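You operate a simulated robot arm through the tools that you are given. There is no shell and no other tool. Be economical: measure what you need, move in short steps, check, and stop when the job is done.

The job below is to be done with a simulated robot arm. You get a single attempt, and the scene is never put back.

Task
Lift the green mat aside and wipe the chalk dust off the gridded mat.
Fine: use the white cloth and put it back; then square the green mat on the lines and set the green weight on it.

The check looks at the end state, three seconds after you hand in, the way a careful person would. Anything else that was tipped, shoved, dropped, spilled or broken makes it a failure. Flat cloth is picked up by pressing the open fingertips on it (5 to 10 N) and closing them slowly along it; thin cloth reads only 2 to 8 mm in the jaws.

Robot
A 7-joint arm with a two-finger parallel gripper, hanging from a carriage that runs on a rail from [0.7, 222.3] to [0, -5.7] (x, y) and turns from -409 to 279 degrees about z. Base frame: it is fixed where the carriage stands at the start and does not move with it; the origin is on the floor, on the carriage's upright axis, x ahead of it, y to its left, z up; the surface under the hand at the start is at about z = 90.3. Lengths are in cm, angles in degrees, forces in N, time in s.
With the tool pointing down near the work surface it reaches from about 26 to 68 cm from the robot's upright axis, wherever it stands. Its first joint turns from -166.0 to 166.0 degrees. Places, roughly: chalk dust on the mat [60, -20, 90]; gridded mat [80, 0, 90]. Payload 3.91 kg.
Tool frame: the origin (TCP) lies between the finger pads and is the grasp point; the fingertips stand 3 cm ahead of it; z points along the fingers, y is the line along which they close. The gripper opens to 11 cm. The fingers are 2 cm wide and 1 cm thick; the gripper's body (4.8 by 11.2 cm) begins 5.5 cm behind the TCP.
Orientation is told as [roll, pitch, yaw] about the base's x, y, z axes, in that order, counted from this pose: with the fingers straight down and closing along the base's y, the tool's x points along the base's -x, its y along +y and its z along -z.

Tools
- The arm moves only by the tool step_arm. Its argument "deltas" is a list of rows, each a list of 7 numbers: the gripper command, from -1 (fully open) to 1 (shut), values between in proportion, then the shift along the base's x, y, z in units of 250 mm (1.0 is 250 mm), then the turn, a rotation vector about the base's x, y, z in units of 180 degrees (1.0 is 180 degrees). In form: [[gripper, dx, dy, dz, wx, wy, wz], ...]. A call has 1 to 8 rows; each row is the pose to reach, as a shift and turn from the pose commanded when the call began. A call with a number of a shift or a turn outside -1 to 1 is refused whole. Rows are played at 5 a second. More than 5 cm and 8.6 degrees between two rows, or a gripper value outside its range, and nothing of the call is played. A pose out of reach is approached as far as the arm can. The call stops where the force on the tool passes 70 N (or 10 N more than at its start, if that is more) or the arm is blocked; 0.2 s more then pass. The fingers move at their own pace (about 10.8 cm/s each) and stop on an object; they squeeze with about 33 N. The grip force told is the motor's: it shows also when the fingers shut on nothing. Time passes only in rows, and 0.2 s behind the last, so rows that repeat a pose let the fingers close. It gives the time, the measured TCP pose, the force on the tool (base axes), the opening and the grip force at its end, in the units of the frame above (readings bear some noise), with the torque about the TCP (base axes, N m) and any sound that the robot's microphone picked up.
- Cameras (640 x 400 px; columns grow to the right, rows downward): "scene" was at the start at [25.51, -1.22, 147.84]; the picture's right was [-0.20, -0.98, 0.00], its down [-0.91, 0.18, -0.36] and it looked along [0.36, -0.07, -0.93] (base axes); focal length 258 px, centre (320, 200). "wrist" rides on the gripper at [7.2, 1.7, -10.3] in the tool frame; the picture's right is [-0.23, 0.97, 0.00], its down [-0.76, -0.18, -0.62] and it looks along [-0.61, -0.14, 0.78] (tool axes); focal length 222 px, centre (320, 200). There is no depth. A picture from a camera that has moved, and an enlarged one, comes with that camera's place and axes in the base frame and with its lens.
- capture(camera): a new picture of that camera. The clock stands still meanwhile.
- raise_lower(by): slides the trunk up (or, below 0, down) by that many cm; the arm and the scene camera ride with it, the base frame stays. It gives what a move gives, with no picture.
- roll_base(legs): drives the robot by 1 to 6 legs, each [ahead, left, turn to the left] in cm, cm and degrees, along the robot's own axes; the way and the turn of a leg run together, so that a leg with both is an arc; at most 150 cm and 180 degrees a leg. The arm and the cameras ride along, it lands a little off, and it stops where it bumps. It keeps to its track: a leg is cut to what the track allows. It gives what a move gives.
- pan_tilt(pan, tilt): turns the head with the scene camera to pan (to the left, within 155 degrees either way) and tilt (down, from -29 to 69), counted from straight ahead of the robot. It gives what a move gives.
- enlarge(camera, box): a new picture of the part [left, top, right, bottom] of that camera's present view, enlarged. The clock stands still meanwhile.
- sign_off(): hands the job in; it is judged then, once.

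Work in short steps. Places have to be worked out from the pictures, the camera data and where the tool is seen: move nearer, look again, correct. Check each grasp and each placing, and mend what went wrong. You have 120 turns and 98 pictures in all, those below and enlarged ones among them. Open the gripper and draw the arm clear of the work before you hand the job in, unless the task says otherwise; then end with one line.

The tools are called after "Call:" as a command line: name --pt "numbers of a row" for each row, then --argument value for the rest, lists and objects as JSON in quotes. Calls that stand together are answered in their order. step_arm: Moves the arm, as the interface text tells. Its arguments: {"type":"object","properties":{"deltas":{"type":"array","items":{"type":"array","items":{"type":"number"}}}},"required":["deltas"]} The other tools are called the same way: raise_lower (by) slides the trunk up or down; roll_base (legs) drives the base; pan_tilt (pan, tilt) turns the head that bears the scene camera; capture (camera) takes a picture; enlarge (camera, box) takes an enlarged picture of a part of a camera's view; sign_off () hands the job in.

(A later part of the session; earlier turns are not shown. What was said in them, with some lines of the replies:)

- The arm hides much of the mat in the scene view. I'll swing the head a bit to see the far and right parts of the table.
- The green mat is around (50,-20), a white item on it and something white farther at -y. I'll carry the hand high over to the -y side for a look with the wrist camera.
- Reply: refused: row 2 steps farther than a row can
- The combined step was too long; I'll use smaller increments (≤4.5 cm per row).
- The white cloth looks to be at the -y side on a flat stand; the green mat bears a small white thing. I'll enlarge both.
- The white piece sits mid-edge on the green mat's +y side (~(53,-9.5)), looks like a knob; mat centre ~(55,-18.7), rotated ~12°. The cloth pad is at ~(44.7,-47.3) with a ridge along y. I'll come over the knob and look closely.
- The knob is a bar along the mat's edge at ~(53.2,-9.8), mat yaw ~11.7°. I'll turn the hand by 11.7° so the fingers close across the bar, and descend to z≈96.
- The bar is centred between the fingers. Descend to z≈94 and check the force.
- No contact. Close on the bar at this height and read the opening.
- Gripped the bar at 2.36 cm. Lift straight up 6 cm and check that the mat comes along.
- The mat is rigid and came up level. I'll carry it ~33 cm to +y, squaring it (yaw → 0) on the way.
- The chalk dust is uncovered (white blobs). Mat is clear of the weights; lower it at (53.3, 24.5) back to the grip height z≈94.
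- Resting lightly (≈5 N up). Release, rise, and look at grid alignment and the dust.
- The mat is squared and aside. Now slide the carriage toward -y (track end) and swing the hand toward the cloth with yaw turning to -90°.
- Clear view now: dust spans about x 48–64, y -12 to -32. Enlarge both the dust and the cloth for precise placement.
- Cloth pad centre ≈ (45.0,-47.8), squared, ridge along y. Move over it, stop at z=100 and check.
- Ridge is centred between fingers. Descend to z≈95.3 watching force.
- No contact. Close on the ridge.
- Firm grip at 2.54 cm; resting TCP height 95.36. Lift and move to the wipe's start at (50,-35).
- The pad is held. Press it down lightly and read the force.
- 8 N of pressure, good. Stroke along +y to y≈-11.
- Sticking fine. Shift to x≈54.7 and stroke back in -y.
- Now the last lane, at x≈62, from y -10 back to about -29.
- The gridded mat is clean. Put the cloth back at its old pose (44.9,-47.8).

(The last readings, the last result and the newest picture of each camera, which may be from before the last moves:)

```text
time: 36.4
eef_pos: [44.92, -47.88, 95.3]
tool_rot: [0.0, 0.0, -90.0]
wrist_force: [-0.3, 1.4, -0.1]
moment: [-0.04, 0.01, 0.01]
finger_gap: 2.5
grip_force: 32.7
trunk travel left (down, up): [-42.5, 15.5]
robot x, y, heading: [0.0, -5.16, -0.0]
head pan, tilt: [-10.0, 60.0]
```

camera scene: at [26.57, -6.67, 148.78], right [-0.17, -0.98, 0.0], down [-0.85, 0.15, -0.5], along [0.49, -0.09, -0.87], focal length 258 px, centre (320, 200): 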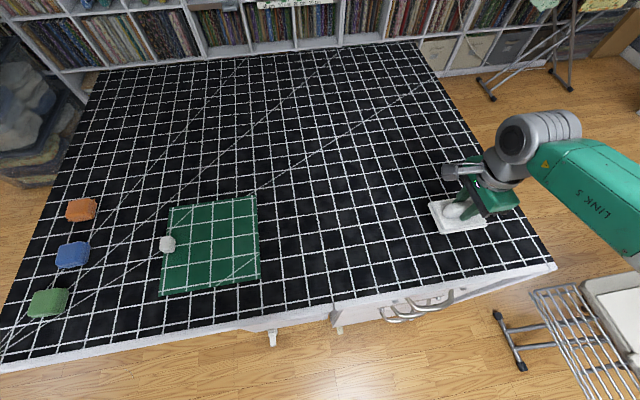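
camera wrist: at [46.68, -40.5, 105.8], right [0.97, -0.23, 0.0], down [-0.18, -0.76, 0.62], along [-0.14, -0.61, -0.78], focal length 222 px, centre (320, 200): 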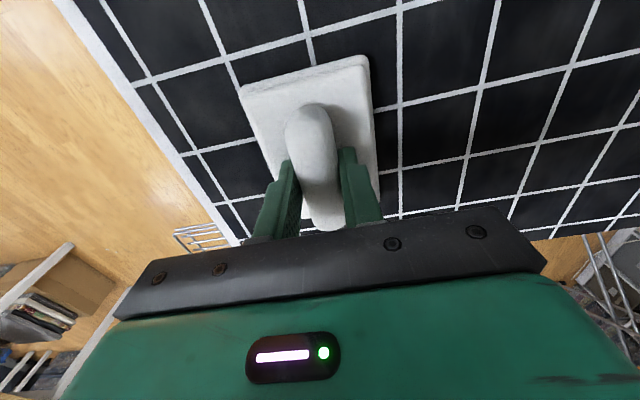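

Seated at its old height. Release and rise, then compare with the earlier view.

Call:
step_arm --pt "0.5 0 0 0 0 0 0" --pt "0 0 0 0 0 0 0" --pt "-0.4 0 0 0 0 0 0" --pt "-0.4 0 0 0.05 0 0 0" --pt "-0.4 0 0 0.18 0 0 0" --pt "-0.4 0 0 0.186 0 0 0"

Call:
capture --camera "wrist"

```text
time: 37.8
eef_pos: [44.96, -47.83, 99.94]
tool_rot: [-0.1, 0.1, -89.9]
wrist_force: [-0.6, -0.2, 0.0]
moment: [0.02, -0.01, -0.04]
finger_gap: 7.69
grip_force: 0.1
trunk travel left (down, up): [-42.5, 15.5]
robot x, y, heading: [-0.04, -5.4, -0.1]
head pan, tilt: [-10.0, 60.0]
```

```text
60 pictures are left
camera wrist: at [46.67, -40.57, 110.51], right [0.97, -0.23, 0.0], down [-0.18, -0.76, 0.62], along [-0.14, -0.61, -0.78], focal length 222 px, centre (320, 200)
```

wrist: 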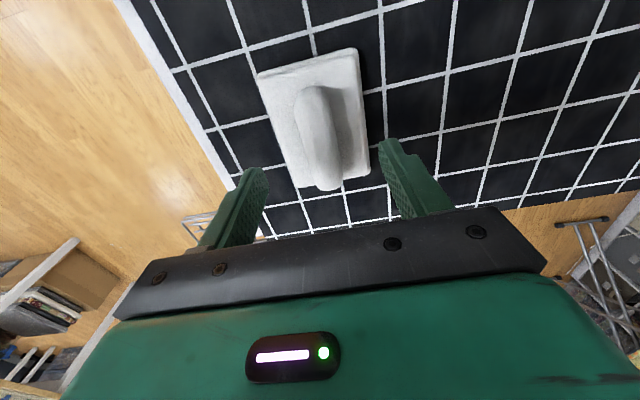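

The cloth is back exactly as before. Rise, roll the carriage +15.5 cm, and swing back to the green mat with yaw 0.

Call:
step_arm --pt "-0.4 0 0 0.16 0 0 0" --pt "-0.4 0 0 0.32 0 0 0" --pt "-0.4 0 0 0.32 0 0 0"

Call:
roll_base --legs '[[0, 15.5, 0]]'

Call:
step_arm --pt "-0.4 0.02 0.16 0 0 0 0.041" --pt "-0.4 0.04 0.32 0 0 0 0.082" --pt "-0.4 0.06 0.48 0 0 0 0.123" --pt "-0.4 0.08 0.64 0 0 0 0.164" --pt "-0.4 0.1 0.8 0 0 0 0.205" --pt "-0.4 0.12 0.96 0 0 0 0.25" --pt "-0.4 0.12 0.96 0 0 0 0.25"

Call:
step_arm --pt "-0.4 0 0.16 0 0 0 0.041" --pt "-0.4 0 0.32 0 0 0 0.082" --pt "-0.4 0 0.48 0 0 0 0.123" --pt "-0.4 0 0.64 0 0 0 0.164" --pt "-0.4 0 0.8 0 0 0 0.205" --pt "-0.4 0 0.96 0 0 0 0.25" --pt "-0.4 0 0.96 0 0 0 0.25"

Call:
capture --camera "wrist"

```text
time: 38.6
eef_pos: [44.98, -47.76, 108.11]
tool_rot: [0.0, 0.0, -90.0]
wrist_force: [0.6, -0.3, -0.2]
moment: [0.02, -0.01, 0.0]
finger_gap: 7.7
grip_force: 0.0
trunk travel left (down, up): [-42.5, 15.5]
robot x, y, heading: [-0.02, -5.43, 0.0]
head pan, tilt: [-10.0, 60.0]
```

```text
time: 40.0
eef_pos: [45.03, -32.34, 108.19]
tool_rot: [0.0, -0.1, -90.0]
wrist_force: [0.6, -0.7, 0.3]
moment: [0.0, 0.03, 0.02]
finger_gap: 7.7
grip_force: 0.1
trunk travel left (down, up): [-42.5, 15.5]
robot x, y, heading: [-0.04, 9.87, 0.2]
head pan, tilt: [-10.0, 60.0]
```

```text
time: 41.6
eef_pos: [47.87, -8.27, 108.05]
tool_rot: [0.0, 0.0, -45.0]
wrist_force: [0.3, 0.1, 0.9]
moment: [0.0, 0.0, 0.0]
finger_gap: 7.7
grip_force: 0.0
trunk travel left (down, up): [-42.5, 15.5]
robot x, y, heading: [0.12, 10.45, -0.1]
head pan, tilt: [-10.0, 60.0]
```

```text
time: 43.2
eef_pos: [48.02, 15.84, 108.16]
tool_rot: [-0.1, 0.0, 0.0]
wrist_force: [-0.2, -0.5, 0.0]
moment: [0.0, 0.01, -0.01]
finger_gap: 7.74
grip_force: 0.0
trunk travel left (down, up): [-42.5, 15.5]
robot x, y, heading: [-0.1, 10.13, -0.3]
head pan, tilt: [-10.0, 60.0]
```

```text
59 pictures are left
camera wrist: at [40.75, 17.46, 118.54], right [0.23, 0.97, 0.0], down [0.76, -0.18, 0.62], along [0.61, -0.14, -0.78], focal length 222 px, centre (320, 200)
```

wrist: 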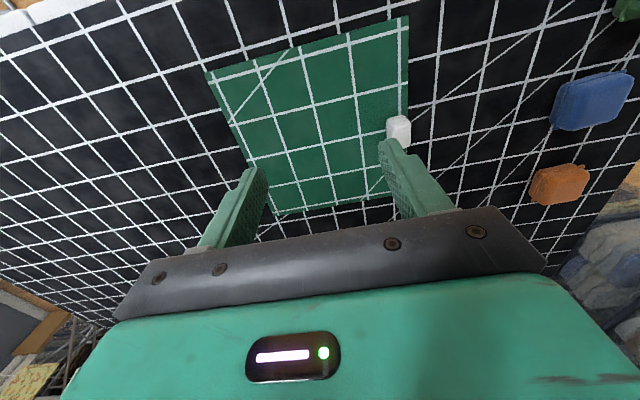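

Enlarge to measure the mat's offset against the grid.

Call:
enlarge --camera "wrist" --box '[180, 0, 460, 175]'

Call:
enlarge --camera "wrist" --box '[200, 10, 320, 110]'

Call:
enlarge --camera "wrist" --box '[330, 0, 450, 100]'

```text
2.29 times, centred on (320, 88) of wrist
camera zoom: at [40.75, 17.46, 118.54], right [0.23, 0.97, 0.0], down [0.76, -0.18, 0.62], along [0.61, -0.14, -0.78], focal length 508 px, centre (320, 457)
```

zoom: 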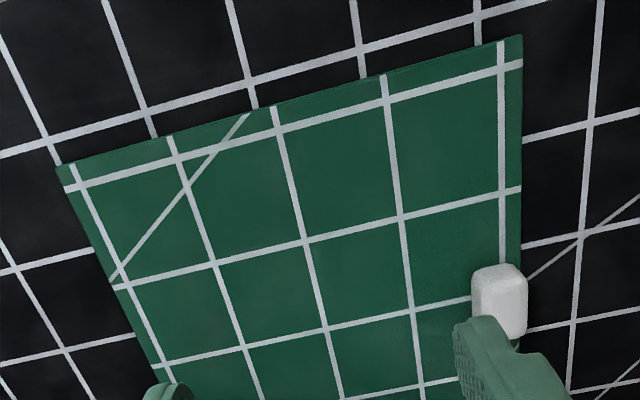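

```text
4.00 times, centred on (260, 60) of wrist
camera zoom: at [40.75, 17.46, 118.54], right [0.23, 0.97, 0.0], down [0.76, -0.18, 0.62], along [0.61, -0.14, -0.78], focal length 888 px, centre (560, 760)
```

zoom: 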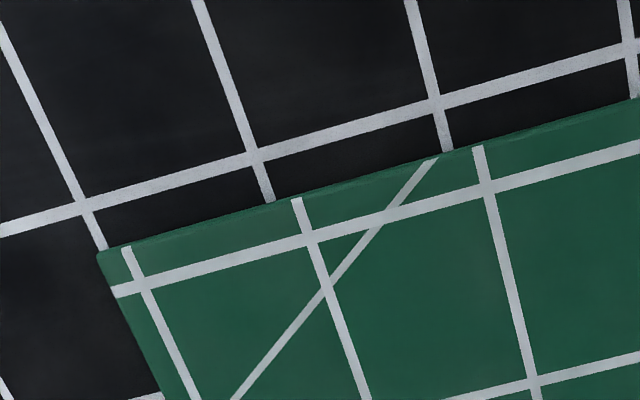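

```text
4.00 times, centred on (390, 50) of wrist
camera zoom: at [40.75, 17.46, 118.54], right [0.23, 0.97, 0.0], down [0.76, -0.18, 0.62], along [0.61, -0.14, -0.78], focal length 888 px, centre (40, 800)
```

zoom: 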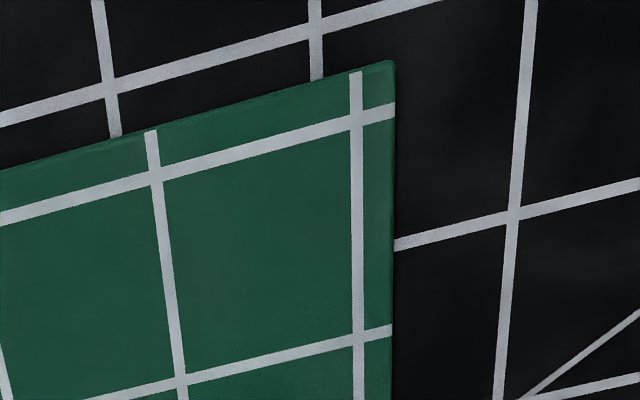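

Grid lines measured at x≈41.1+5k, y≈4.1+5k; the mat's yaw is already right, and its lines are off by (+2.0,+0.8). I'll re-grip its bar at (53.2,24.4), then shift it by (+3.0,-35.8) so it lies on lines near its old place.

Call:
step_arm --pt "-0.4 0.06 0.1 -0.06 0 0 0" --pt "-0.4 0.13 0.21 -0.14 0 0 0" --pt "-0.4 0.2 0.32 -0.23 0 0 0" --pt "-0.4 0.208 0.342 -0.36 0 0 0" --pt "-0.4 0.208 0.342 -0.46 0 0 0" --pt "-0.4 0.208 0.342 -0.46 0 0 0"

Call:
capture --camera "wrist"

```text
time: 44.6
eef_pos: [53.26, 24.38, 96.55]
tool_rot: [0.0, 0.0, 0.0]
wrist_force: [0.5, 1.4, 0.1]
moment: [-0.04, 0.0, 0.01]
finger_gap: 7.7
grip_force: 0.2
trunk travel left (down, up): [-42.5, 15.5]
robot x, y, heading: [0.31, 10.34, -0.1]
head pan, tilt: [-10.0, 60.0]
```

```text
55 pictures are left
camera wrist: at [45.9, 26.03, 106.98], right [0.23, 0.97, 0.0], down [0.76, -0.18, 0.62], along [0.61, -0.14, -0.78], focal length 222 px, centre (320, 200)
```

wrist: 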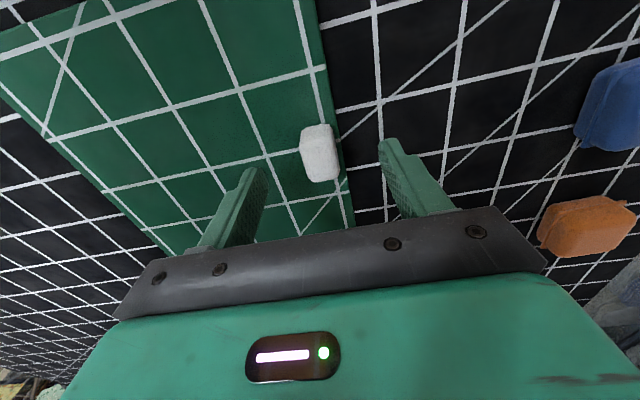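

Well centred. Lower to z≈94 and close.

Call:
step_arm --pt "-0.4 0 0 -0.06 0 0 0" --pt "-0.4 0 0 -0.103 0 0 0" --pt "0.2 0 0 -0.103 0 0 0" --pt "0.6 0 0 -0.103 0 0 0" --pt "1 0 0 -0.103 0 0 0" --pt "1 0 0 -0.103 0 0 0" --pt "1 0 0 -0.103 0 0 0"

Call:
step_arm --pt "1 0 0 0.05 0 0 0" --pt "1 0 0 0.12 0 0 0" --pt "1 0 0 0.2 0 0 0" --pt "1 0 0 0.2 0 0 0"

```text
time: 46.2
eef_pos: [53.14, 24.33, 94.02]
tool_rot: [0.1, 0.0, 0.0]
wrist_force: [0.5, -0.1, -1.5]
moment: [0.1, -0.02, 0.02]
finger_gap: 2.37
grip_force: 32.9
trunk travel left (down, up): [-42.5, 15.5]
robot x, y, heading: [0.03, 10.31, -0.1]
head pan, tilt: [-10.0, 60.0]
```

```text
time: 47.2
eef_pos: [53.18, 24.37, 99.13]
tool_rot: [0.0, 0.1, -0.1]
wrist_force: [0.6, 0.4, -1.9]
moment: [0.13, 0.01, -0.05]
finger_gap: 2.39
grip_force: 33.4
trunk travel left (down, up): [-42.5, 15.5]
robot x, y, heading: [0.0, 9.97, -0.1]
head pan, tilt: [-10.0, 60.0]
```

Lifted. Carry it by (+3.0,-35.78).

Call:
step_arm --pt "1 0.02 -0.12 0 0 0 0" --pt "1 0.04 -0.28 0 0 0 0" --pt "1 0.06 -0.44 0 0 0 0" --pt "1 0.08 -0.6 0 0 0 0" --pt "1 0.1 -0.76 0 0 0 0" --pt "1 0.12 -0.91 0 0 0 0" --pt "1 0.12 -0.95 0 0 0 0"

Call:
step_arm --pt "1 0 -0.14 0 0 0 0" --pt "1 0 -0.3 0 0 0 0" --pt "1 0 -0.44 0 0 0 0" --pt "1 0 -0.481 0 0 0 0" --pt "1 0 -0.481 -0.08 0 0 0" --pt "1 0 -0.481 -0.15 0 0 0" --pt "1 0 -0.481 -0.16 0 0 0"

Call:
capture --camera "wrist"

Call:
capture --camera "scene"

```text
time: 48.8
eef_pos: [56.3, 0.28, 98.92]
tool_rot: [0.0, 0.0, -0.1]
wrist_force: [0.1, 0.6, -2.0]
moment: [0.14, 0.01, 0.01]
finger_gap: 2.35
grip_force: 33.2
trunk travel left (down, up): [-42.5, 15.5]
robot x, y, heading: [0.01, 10.25, 0.2]
head pan, tilt: [-10.0, 60.0]
```

```text
time: 50.4
eef_pos: [56.17, -11.49, 95.13]
tool_rot: [0.0, 0.0, -0.1]
wrist_force: [-0.6, 0.2, -1.8]
moment: [0.15, 0.01, -0.01]
finger_gap: 2.36
grip_force: 33.1
trunk travel left (down, up): [-42.5, 15.5]
robot x, y, heading: [-0.21, 10.31, -0.2]
head pan, tilt: [-10.0, 60.0]
```

```text
54 pictures are left
camera wrist: at [48.95, -9.82, 105.47], right [0.23, 0.97, 0.0], down [0.76, -0.18, 0.62], along [0.61, -0.14, -0.78], focal length 222 px, centre (320, 200)
```

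wrist: 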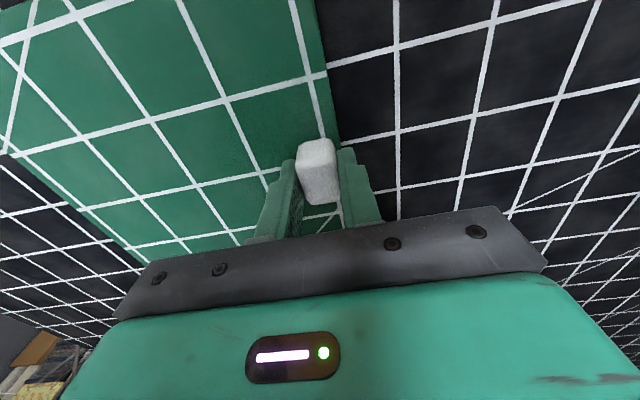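

```text
53 pictures are left
camera scene: at [26.62, 8.85, 148.78], right [-0.17, -0.98, 0.0], down [-0.85, 0.15, -0.5], along [0.49, -0.09, -0.87], focal length 258 px, centre (320, 200)
```

scene: 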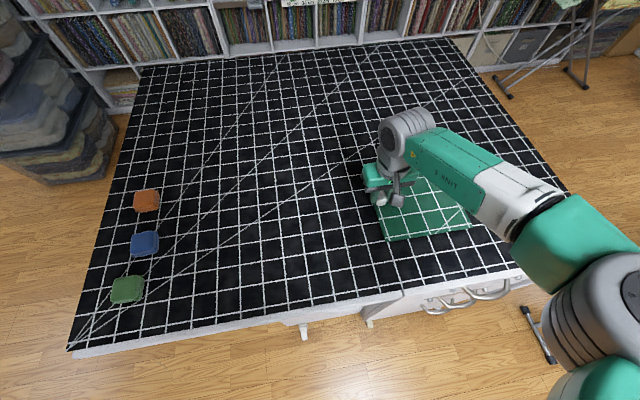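

Lines appear to run on. Lower the last centimetre, release, back off, and measure.

Call:
step_arm --pt "1 0 0 -0.03 0 0 0" --pt "1 0 0 -0.044 0 0 0" --pt "1 0 0 -0.044 0 0 0"

Call:
step_arm --pt "0.5 0 0 0 0 0 0" --pt "0 0 0 0 0 0 0" --pt "-0.4 0 0 0 0 0 0" --pt "-0.4 0 0 0.1 0 0 0" --pt "-0.4 0 0 0.25 0 0 0" --pt "-0.4 -0.07 -0.1 0.4 0 0 0" --pt "-0.4 -0.15 -0.25 0.5 0 0 0" --pt "-0.4 -0.208 -0.342 0.56 0 0 0"

Call:
enlarge --camera "wrist" --box '[200, 10, 320, 110]'

Call:
enlarge --camera "wrist" --box '[330, 0, 450, 100]'

Call:
capture --camera "wrist"

```text
time: 51.2
eef_pos: [56.36, -11.59, 93.92]
tool_rot: [0.1, 0.1, 0.0]
wrist_force: [-2.9, 0.7, 6.0]
moment: [-0.01, 0.17, -0.03]
finger_gap: 2.35
grip_force: 33.0
trunk travel left (down, up): [-42.5, 15.5]
robot x, y, heading: [0.33, 10.76, 0.1]
head pan, tilt: [-10.0, 60.0]
```

```text
time: 53.0
eef_pos: [50.93, -19.97, 108.05]
tool_rot: [-0.1, 0.0, 0.1]
wrist_force: [0.8, -0.4, -0.4]
moment: [-0.03, 0.02, 0.04]
finger_gap: 7.71
grip_force: 0.0
trunk travel left (down, up): [-42.5, 15.5]
robot x, y, heading: [-0.15, 9.99, -0.0]
head pan, tilt: [-10.0, 60.0]
```

```text
4.00 times, centred on (260, 60) of wrist
camera zoom: at [43.68, -18.37, 118.39], right [0.23, 0.97, 0.0], down [0.76, -0.18, 0.62], along [0.61, -0.14, -0.78], focal length 888 px, centre (560, 760)
```

zoom: 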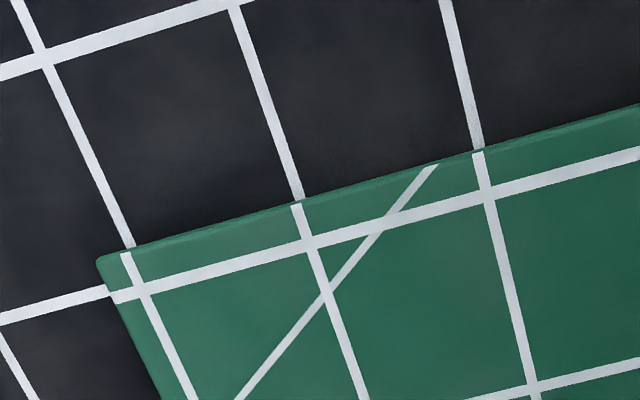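

```text
4.00 times, centred on (390, 50) of wrist
camera zoom: at [43.68, -18.37, 118.39], right [0.23, 0.97, 0.0], down [0.76, -0.18, 0.62], along [0.61, -0.14, -0.78], focal length 888 px, centre (40, 800)
```

zoom: 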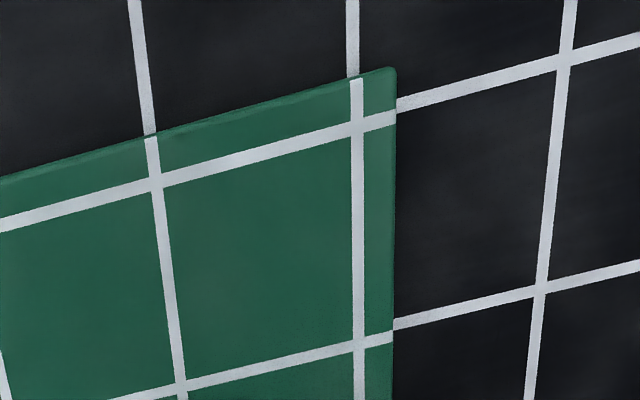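

```text
50 pictures are left
camera wrist: at [43.68, -18.37, 118.39], right [0.23, 0.97, 0.0], down [0.76, -0.18, 0.62], along [0.61, -0.14, -0.78], focal length 222 px, centre (320, 200)
```

wrist: 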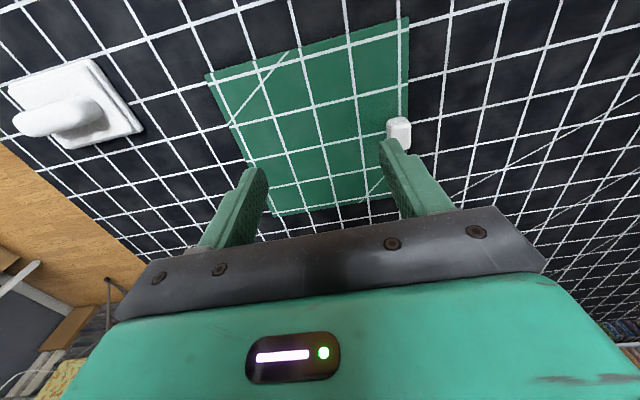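

The mat's lines continue the grid's within ~1.5 mm, yaw good. Now the green weight: swing over toward (44,40) at height.

Call:
step_arm --pt "-0.4 -0.03 0.16 0 0 0 0" --pt "-0.4 -0.06 0.33 0 0 0 0" --pt "-0.4 -0.1 0.5 0 0 0 0" --pt "-0.4 -0.13 0.67 0 0 0 0" --pt "-0.4 -0.16 0.84 0 0 0 0" --pt "-0.4 -0.2 1 0 0 0 0"

Call:
step_arm --pt "-1 -0.03 0.16 0 0 0 0" --pt "-1 -0.06 0.33 0 0 0 0" --pt "-1 -0.1 0.5 0 0 0 0" --pt "-1 -0.1 0.67 0 0 0 0" --pt "-1 -0.1 0.84 0 0 0 0" --pt "-1 -0.1 1 0 0 0 0" --pt "-1 -0.1 1 0 0 0 0"

Call:
capture --camera "wrist"

Call:
capture --camera "scene"

```text
time: 54.4
eef_pos: [45.86, 4.84, 107.9]
tool_rot: [0.0, 0.0, -0.2]
wrist_force: [0.1, 0.1, 0.0]
moment: [0.0, -0.01, 0.0]
finger_gap: 7.69
grip_force: 0.0
trunk travel left (down, up): [-42.5, 15.5]
robot x, y, heading: [0.17, 10.14, -0.2]
head pan, tilt: [-10.0, 60.0]
```

```text
time: 56.0
eef_pos: [43.37, 29.96, 107.97]
tool_rot: [0.0, -0.1, 0.0]
wrist_force: [0.2, -0.1, 0.6]
moment: [0.01, -0.01, 0.01]
finger_gap: 10.98
grip_force: 0.0
trunk travel left (down, up): [-42.5, 15.5]
robot x, y, heading: [-0.29, 9.96, -0.1]
head pan, tilt: [-10.0, 60.0]
```

```text
49 pictures are left
camera wrist: at [36.29, 31.68, 118.41], right [0.23, 0.97, 0.0], down [0.76, -0.18, 0.62], along [0.61, -0.14, -0.78], focal length 222 px, centre (320, 200)
```

wrist: 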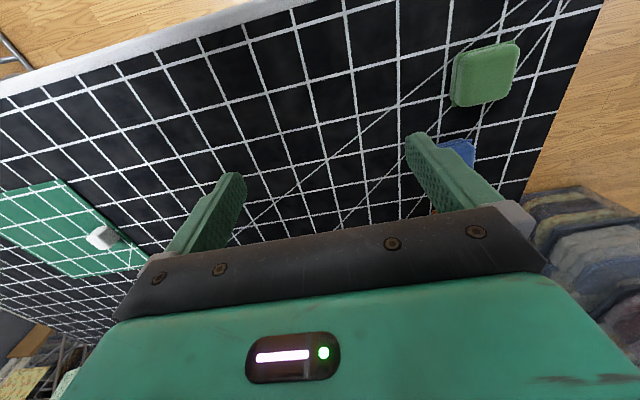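

```text
48 pictures are left
camera scene: at [26.62, 8.85, 148.78], right [-0.17, -0.98, 0.0], down [-0.85, 0.15, -0.5], along [0.49, -0.09, -0.87], focal length 258 px, centre (320, 200)
```

scene: 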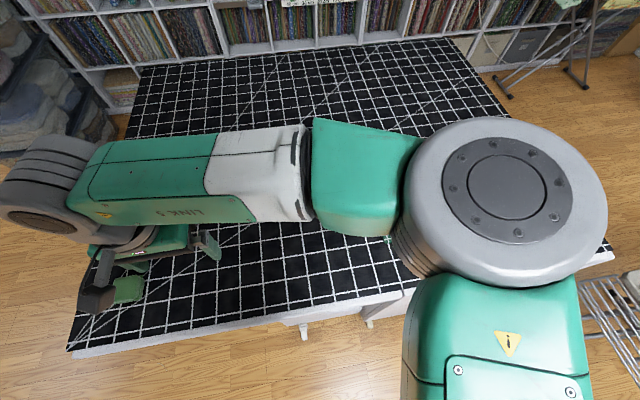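

Green weight near (44.3,47.5). Move above it and look closer.

Call:
step_arm --pt "-1 0.01 0.16 0 0 0 0" --pt "-1 0.02 0.33 0 0 0 0" --pt "-1 0.03 0.5 0 0 0 0" --pt "-1 0.04 0.66 -0.05 0 0 0" --pt "-1 0.04 0.7 -0.1 0 0 0" --pt "-1 0.04 0.7 -0.1 0 0 0"

Call:
capture --camera "wrist"

Call:
enlarge --camera "scene" --box '[60, 200, 240, 340]'

```text
time: 57.4
eef_pos: [44.39, 47.52, 105.4]
tool_rot: [0.0, 0.0, 0.0]
wrist_force: [-0.1, 0.6, 0.6]
moment: [0.04, 0.03, -0.01]
finger_gap: 10.99
grip_force: 0.1
trunk travel left (down, up): [-42.5, 15.5]
robot x, y, heading: [0.14, 10.04, 0.1]
head pan, tilt: [-10.0, 60.0]
```

```text
47 pictures are left
camera wrist: at [37.2, 49.2, 115.78], right [0.23, 0.97, 0.0], down [0.76, -0.18, 0.62], along [0.61, -0.14, -0.78], focal length 222 px, centre (320, 200)
```

wrist: 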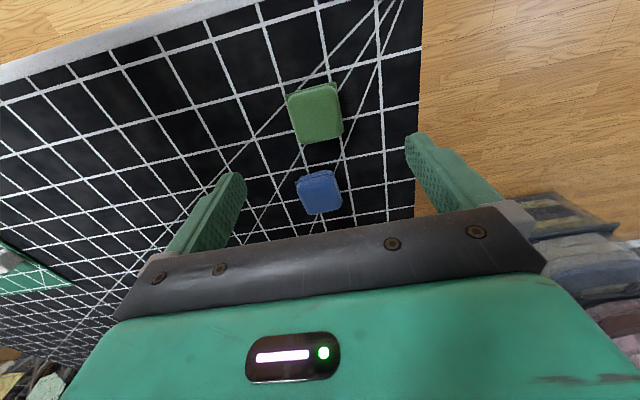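

```text
2.86 times, centred on (150, 270) of scene
camera zoom: at [26.62, 8.85, 148.78], right [-0.17, -0.98, 0.0], down [-0.85, 0.15, -0.5], along [0.49, -0.09, -0.87], focal length 736 px, centre (806, 0)
```

zoom: 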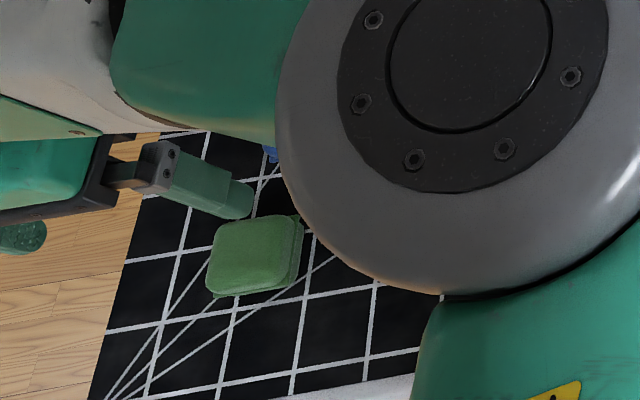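

Call:
enlarge --camera "wrist" --box '[250, 60, 390, 230]'

```text
2.35 times, centred on (320, 145) of wrist
camera zoom: at [37.2, 49.2, 115.78], right [0.23, 0.97, 0.0], down [0.76, -0.18, 0.62], along [0.61, -0.14, -0.78], focal length 523 px, centre (320, 329)
```

zoom: 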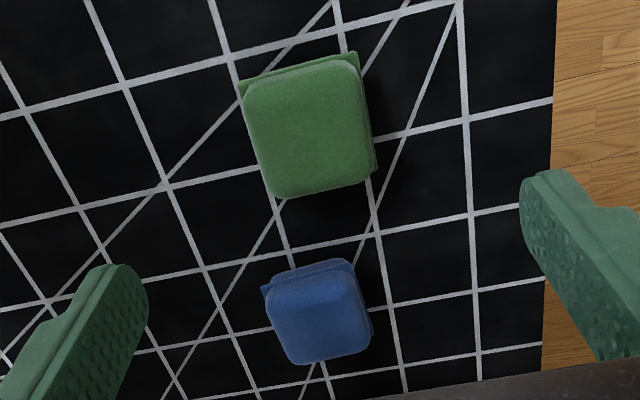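

Green weight centre ≈ (44.6,47.1), about 5 cm square and aligned. Descend over it, check, then go lower.

Call:
step_arm --pt "-1 0.008 -0.017 -0.12 0 0 0" --pt "-1 0.008 -0.017 -0.24 0 0 0" --pt "-1 0.008 -0.017 -0.32 0 0 0" --pt "-1 0.008 -0.017 -0.32 0 0 0"

Call:
capture --camera "wrist"

```text
time: 58.4
eef_pos: [44.71, 46.98, 97.4]
tool_rot: [0.0, -0.1, 0.0]
wrist_force: [0.4, -0.7, 0.2]
moment: [-0.02, -0.05, 0.01]
finger_gap: 11.02
grip_force: 0.0
trunk travel left (down, up): [-42.5, 15.5]
robot x, y, heading: [-0.51, 10.11, 0.1]
head pan, tilt: [-10.0, 60.0]
```

```text
44 pictures are left
camera wrist: at [37.44, 48.73, 107.79], right [0.23, 0.97, 0.0], down [0.76, -0.18, 0.62], along [0.61, -0.14, -0.78], focal length 222 px, centre (320, 200)
```

wrist: 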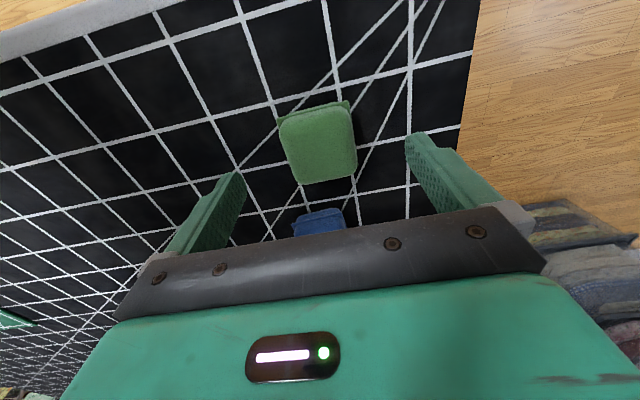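

Centred. Lower to z≈94 and close.

Call:
step_arm --pt "-1 -0.006 0 -0.07 0 0 0" --pt "-1 -0.006 0 -0.132 0 0 0" --pt "-0.4 -0.006 0 -0.132 0 0 0" --pt "0.2 -0.006 0 -0.132 0 0 0" --pt "0.7 -0.006 0 -0.132 0 0 0" --pt "1 -0.006 0 -0.132 0 0 0" --pt "1 -0.006 0 -0.132 0 0 0"

Call:
capture --camera "wrist"

```text
time: 60.0
eef_pos: [44.52, 47.09, 94.12]
tool_rot: [0.0, 0.1, -0.1]
wrist_force: [-0.7, 1.1, 0.0]
moment: [-0.01, 0.01, 0.01]
finger_gap: 4.97
grip_force: 33.2
trunk travel left (down, up): [-42.5, 15.5]
robot x, y, heading: [-0.08, 10.27, -0.0]
head pan, tilt: [-10.0, 60.0]
```

```text
43 pictures are left
camera wrist: at [37.24, 48.71, 104.48], right [0.23, 0.97, 0.0], down [0.76, -0.18, 0.62], along [0.61, -0.14, -0.78], focal length 222 px, centre (320, 200)
```

wrist: 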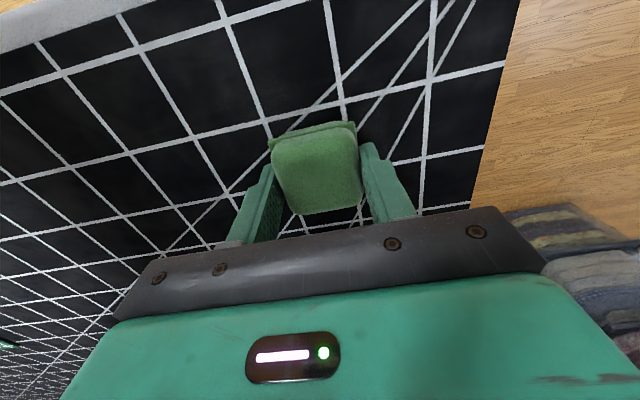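

Gripped at 4.97 cm. Lift and read the load.

Call:
step_arm --pt "1 0 0 0.05 0 0 0" --pt "1 0 0 0.15 0 0 0" --pt "1 0 0 0.3 0 0 0" --pt "1 0 0 0.44 0 0 0" --pt "1 0 0 0.44 0 0 0"

Call:
capture --camera "wrist"

```text
time: 61.2
eef_pos: [44.46, 47.07, 105.41]
tool_rot: [0.0, 0.1, 0.0]
wrist_force: [0.3, 0.2, -2.5]
moment: [0.03, 0.02, 0.01]
finger_gap: 4.98
grip_force: 33.4
trunk travel left (down, up): [-42.5, 15.5]
robot x, y, heading: [0.17, 10.08, -0.2]
head pan, tilt: [-10.0, 60.0]
```

```text
42 pictures are left
camera wrist: at [37.18, 48.74, 115.6], right [0.23, 0.97, 0.0], down [0.76, -0.18, 0.62], along [0.61, -0.14, -0.78], focal length 222 px, centre (320, 200)
```

wrist: 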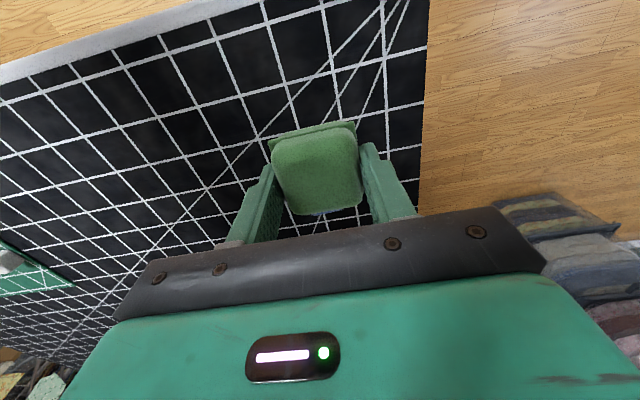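

Held securely (~0.25 kg). Carry it at height toward the mat's centre (56.2,-21).

Call:
step_arm --pt "1 0.02 -0.12 0 0 0 0" --pt "1 0.05 -0.28 0 0 0 0" --pt "1 0.08 -0.44 0 0 0 0" --pt "1 0.11 -0.6 0 0 0 0" --pt "1 0.14 -0.76 0 0 0 0" --pt "1 0.156 -0.907 0 0 0 0"

Call:
step_arm --pt "1 0.02 -0.14 0 0 0 0" --pt "1 0.05 -0.29 0 0 0 0" --pt "1 0.08 -0.44 0 0 0 0" --pt "1 0.11 -0.6 0 0 0 0" --pt "1 0.14 -0.76 0 0 0 0" --pt "1 0.156 -0.907 0 0 0 0"

Call:
step_arm --pt "1 0.02 -0.14 0 0 0 0" --pt "1 0.05 -0.29 0 0 0 0" --pt "1 0.08 -0.44 0 0 0 0" --pt "1 0.11 -0.6 0 0 0 0" --pt "1 0.14 -0.76 0 0 0 0" --pt "1 0.156 -0.907 0 0 0 0" --pt "1 0.156 -0.907 0 0 0 0"

Call:
capture --camera "wrist"

Call:
capture --camera "scene"

```text
time: 62.6
eef_pos: [48.51, 24.36, 105.16]
tool_rot: [0.0, -0.1, 0.0]
wrist_force: [0.1, -0.3, -2.8]
moment: [0.01, -0.03, -0.03]
finger_gap: 4.99
grip_force: 32.9
trunk travel left (down, up): [-42.5, 15.5]
robot x, y, heading: [0.13, 10.46, 0.0]
head pan, tilt: [-10.0, 60.0]
```

```text
time: 64.0
eef_pos: [52.31, 1.84, 105.06]
tool_rot: [0.1, 0.0, -0.1]
wrist_force: [-0.1, 0.9, -3.6]
moment: [0.0, 0.02, 0.01]
finger_gap: 4.99
grip_force: 33.1
trunk travel left (down, up): [-42.5, 15.5]
robot x, y, heading: [0.13, 9.82, -0.2]
head pan, tilt: [-10.0, 60.0]
```

```text
time: 65.6
eef_pos: [55.6, -17.24, 105.21]
tool_rot: [-0.1, 0.0, 0.1]
wrist_force: [0.1, -0.4, -3.4]
moment: [-0.01, -0.01, 0.01]
finger_gap: 5.02
grip_force: 33.4
out of reach, approached as far as the arm can: row 6, 7
trunk travel left (down, up): [-42.5, 15.5]
robot x, y, heading: [0.52, 9.87, -0.0]
head pan, tilt: [-10.0, 60.0]
```

```text
41 pictures are left
camera wrist: at [48.46, -15.64, 115.62], right [0.23, 0.97, 0.0], down [0.76, -0.18, 0.62], along [0.61, -0.14, -0.78], focal length 222 px, centre (320, 200)
```

wrist: 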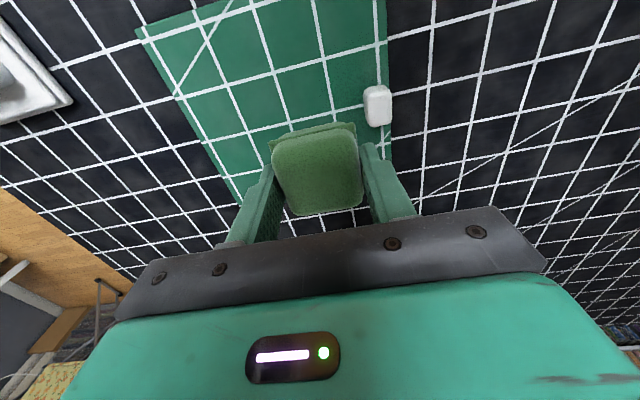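

```text
40 pictures are left
camera scene: at [26.61, 8.85, 148.77], right [-0.17, -0.98, 0.0], down [-0.85, 0.15, -0.5], along [0.49, -0.09, -0.87], focal length 258 px, centre (320, 200)
```

scene: 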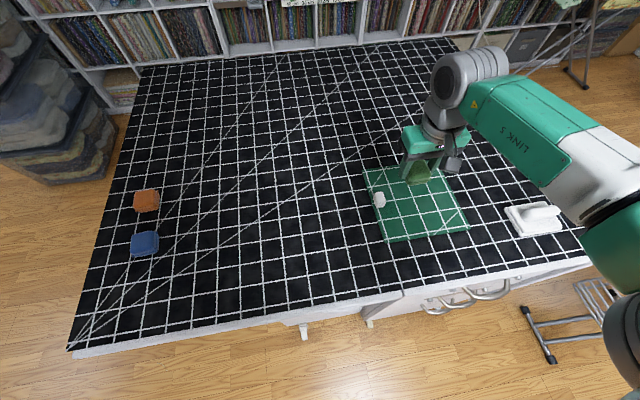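

Reach ends here at this height; roll the carriage by -8 cm to bring the arm within reach.

Call:
roll_base --legs '[[0, -8, 0]]'

Call:
step_arm --pt "1 0 0 -0.05 0 0 0" --pt "1 0 0 -0.05 0 0 0"

```text
time: 66.7
eef_pos: [55.73, -25.24, 105.27]
tool_rot: [0.0, -0.1, 0.1]
wrist_force: [-0.5, 0.3, -2.5]
moment: [0.0, 0.0, 0.01]
finger_gap: 4.98
grip_force: 33.4
trunk travel left (down, up): [-42.5, 15.5]
robot x, y, heading: [-0.15, 1.55, -0.0]
head pan, tilt: [-10.0, 60.0]
```

```text
time: 67.2
eef_pos: [55.64, -25.23, 103.97]
tool_rot: [0.0, 0.0, 0.1]
wrist_force: [-0.3, -0.5, -2.7]
moment: [-0.03, 0.0, 0.05]
finger_gap: 5.02
grip_force: 33.1
trunk travel left (down, up): [-42.5, 15.5]
robot x, y, heading: [-0.21, 2.34, 0.0]
head pan, tilt: [-10.0, 60.0]
```

Now at (55.6,-25.2,104). Go to (56.1,-21) and down to z≈96.

Call:
step_arm --pt "1 0.01 0.09 0 0 0 0" --pt "1 0.02 0.168 0 0 0 0" --pt "1 0.02 0.168 -0.14 0 0 0" --pt "1 0.02 0.168 -0.26 0 0 0" --pt "1 0.02 0.168 -0.32 0 0 0" --pt "1 0.02 0.168 -0.32 0 0 0"

Call:
capture --camera "wrist"

```text
time: 68.7
eef_pos: [56.07, -21.11, 95.86]
tool_rot: [0.0, -0.1, 0.0]
wrist_force: [-0.5, -0.6, -2.5]
moment: [-0.06, 0.0, 0.0]
finger_gap: 4.96
grip_force: 32.8
trunk travel left (down, up): [-42.5, 15.5]
robot x, y, heading: [-0.23, 2.16, -0.1]
head pan, tilt: [-10.0, 60.0]
```

```text
39 pictures are left
camera wrist: at [48.94, -19.43, 106.3], right [0.23, 0.97, 0.0], down [0.76, -0.18, 0.62], along [0.61, -0.14, -0.78], focal length 222 px, centre (320, 200)
```

wrist: 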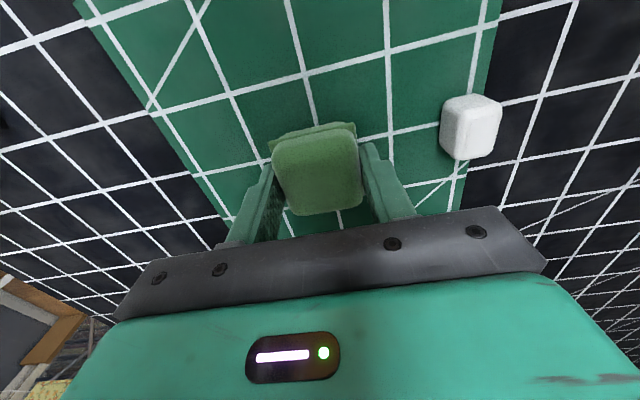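

Over the mat's centre. Lower gently until contact.

Call:
step_arm --pt "1 0 0 -0.025 0 0 0" --pt "1 0 0 -0.045 0 0 0" --pt "1 0 0 -0.052 0 0 0"

```text
time: 69.5
eef_pos: [56.16, -21.05, 94.62]
tool_rot: [0.0, 0.0, 0.1]
wrist_force: [0.5, 0.9, -2.4]
moment: [-0.04, 0.0, -0.02]
finger_gap: 5.0
grip_force: 33.3
trunk travel left (down, up): [-42.5, 15.5]
robot x, y, heading: [-0.32, 2.51, -0.0]
head pan, tilt: [-10.0, 60.0]
```

Still hanging (-2.4 N). A few more millimetres.

Call:
step_arm --pt "1 0 0 -0.006 0 0 0" --pt "1 0 0 -0.01 0 0 0" --pt "1 0 0 -0.01 0 0 0"

```text
time: 70.2
eef_pos: [56.23, -21.16, 94.58]
tool_rot: [0.0, 0.0, 0.0]
wrist_force: [-6.2, 1.3, 16.1]
moment: [0.13, 0.34, 0.02]
finger_gap: 4.95
grip_force: 32.9
trunk travel left (down, up): [-42.5, 15.5]
robot x, y, heading: [-0.02, 2.11, -0.0]
head pan, tilt: [-10.0, 60.0]
```

In contact now. Ease up slightly, release slowly, and rise.

Call:
step_arm --pt "1 0 0 0.006 0 0 0" --pt "1 0 0 0.007 0 0 0" --pt "0.0 0 0 0.007 0 0 0" --pt "-0.3 0 0 0.007 0 0 0" --pt "-0.4 0 0 0.007 0 0 0" --pt "-0.4 0 0 0.1 0 0 0" --pt "-0.4 0 0 0.26 0 0 0" --pt "-0.4 0 0 0.4 0 0 0"

Call:
step_arm --pt "-0.4 -0.1 0.05 0.1 0 0 0" --pt "-0.4 -0.208 0.05 0.16 0 0 0" --pt "-0.4 -0.208 0.05 0.16 0 0 0"

Call:
capture --camera "wrist"

Call:
enlarge --camera "wrist" --box '[160, 0, 440, 175]'

```text
time: 72.0
eef_pos: [56.09, -21.25, 104.38]
tool_rot: [-0.1, 0.0, -0.1]
wrist_force: [-0.2, 1.1, 0.4]
moment: [0.0, 0.0, -0.03]
finger_gap: 7.69
grip_force: 0.1
trunk travel left (down, up): [-42.5, 15.5]
robot x, y, heading: [0.07, 2.25, 0.1]
head pan, tilt: [-10.0, 60.0]
```

```text
time: 72.8
eef_pos: [50.96, -19.83, 108.36]
tool_rot: [0.0, -0.1, 0.0]
wrist_force: [0.1, 0.7, 0.2]
moment: [0.0, 0.01, -0.01]
finger_gap: 7.72
grip_force: 0.1
trunk travel left (down, up): [-42.5, 15.5]
robot x, y, heading: [0.04, 2.11, 0.2]
head pan, tilt: [-10.0, 60.0]
```

```text
38 pictures are left
camera wrist: at [43.71, -18.2, 118.89], right [0.23, 0.97, 0.0], down [0.76, -0.18, 0.62], along [0.61, -0.14, -0.78], focal length 222 px, centre (320, 200)
```

wrist: 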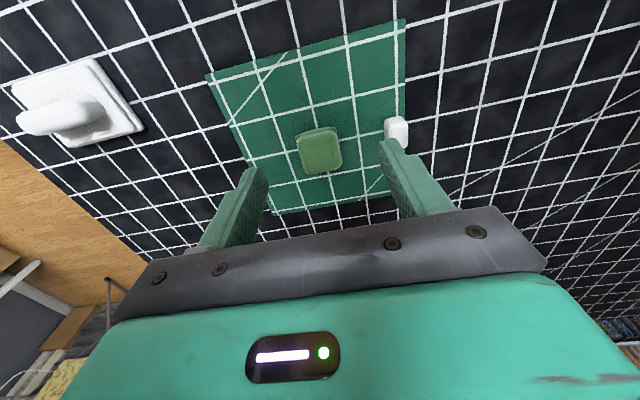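

```text
2.29 times, centred on (300, 88) of wrist
camera zoom: at [43.71, -18.2, 118.89], right [0.23, 0.97, 0.0], down [0.76, -0.18, 0.62], along [0.61, -0.14, -0.78], focal length 508 px, centre (366, 457)
```

zoom: 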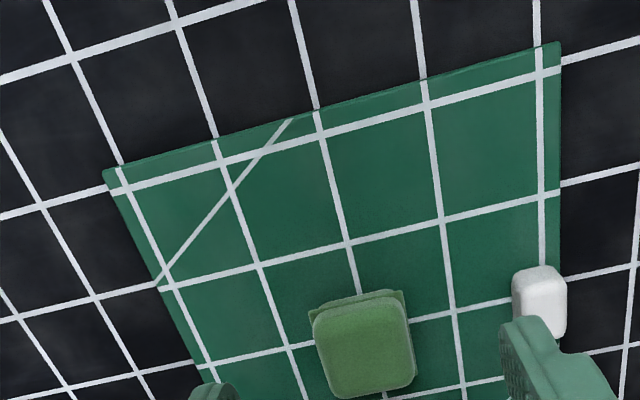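

The weight sits at the mat's centre and the lines run through. Open the gripper, draw the arm clear, and take a last look.

Call:
step_arm --pt "-1 -0.05 0.12 0.1 0 0 0" --pt "-1 -0.08 0.26 0.2 0 0 0" --pt "-1 -0.1 0.42 0.26 0 0 0" --pt "-1 -0.12 0.58 0.3 0 0 0" --pt "-1 -0.14 0.75 0.3 0 0 0" --pt "-1 -0.16 0.92 0.3 0 0 0" --pt "-1 -0.16 0.92 0.3 0 0 0"

Call:
step_arm --pt "-1 0 0.16 0 0 0 0" --pt "-1 0 0.32 0 0 0 0" --pt "-1 0 0.48 0 0 0 0" --pt "-1 0 0.48 0 0 0 0"

Call:
capture --camera "scene"

Call:
capture --camera "wrist"

```text
time: 74.5
eef_pos: [47.06, 3.14, 115.93]
tool_rot: [0.0, -0.1, 0.0]
wrist_force: [0.2, 0.3, 0.4]
moment: [-0.01, 0.0, -0.03]
finger_gap: 10.98
grip_force: 0.0
trunk travel left (down, up): [-42.5, 15.5]
robot x, y, heading: [0.24, 2.29, -0.1]
head pan, tilt: [-10.0, 60.0]
```

```text
time: 75.5
eef_pos: [46.98, 15.14, 116.1]
tool_rot: [0.0, 0.1, -0.1]
wrist_force: [-0.1, 0.6, 0.1]
moment: [0.01, 0.03, -0.03]
finger_gap: 11.01
grip_force: 0.0
trunk travel left (down, up): [-42.5, 15.5]
robot x, y, heading: [0.23, 2.24, 0.2]
head pan, tilt: [-10.0, 60.0]
```

```text
36 pictures are left
camera scene: at [26.6, 0.83, 148.78], right [-0.17, -0.98, 0.0], down [-0.85, 0.15, -0.5], along [0.49, -0.09, -0.87], focal length 258 px, centre (320, 200)
```

scene: 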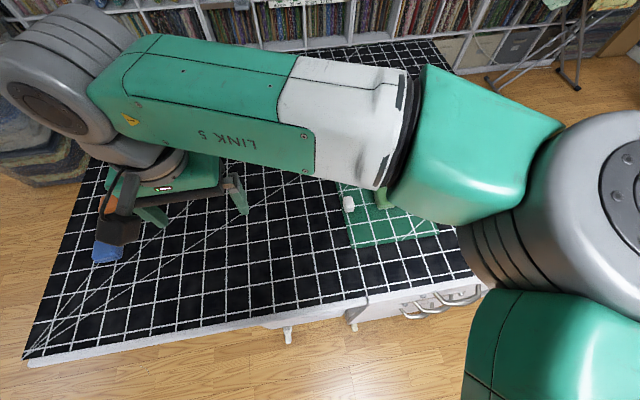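

```text
35 pictures are left
camera wrist: at [39.73, 16.89, 126.46], right [0.23, 0.97, 0.0], down [0.76, -0.18, 0.62], along [0.61, -0.14, -0.78], focal length 222 px, centre (320, 200)
```

wrist: 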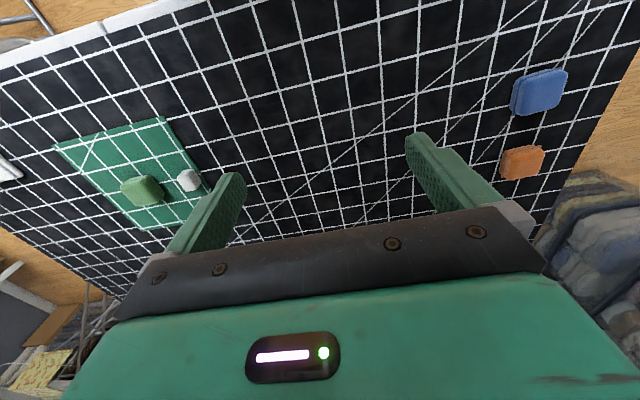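

Everything is in place, the gripper is open and the arm is clear of the work. Hand in.

Call:
sign_off

```text
The job is handed in.
```

I wiped all the chalk dust off the gridded mat, put the white cloth back where it was, squared the green mat on the lines to within about 2 mm near its old spot, and set the green weight on its centre.
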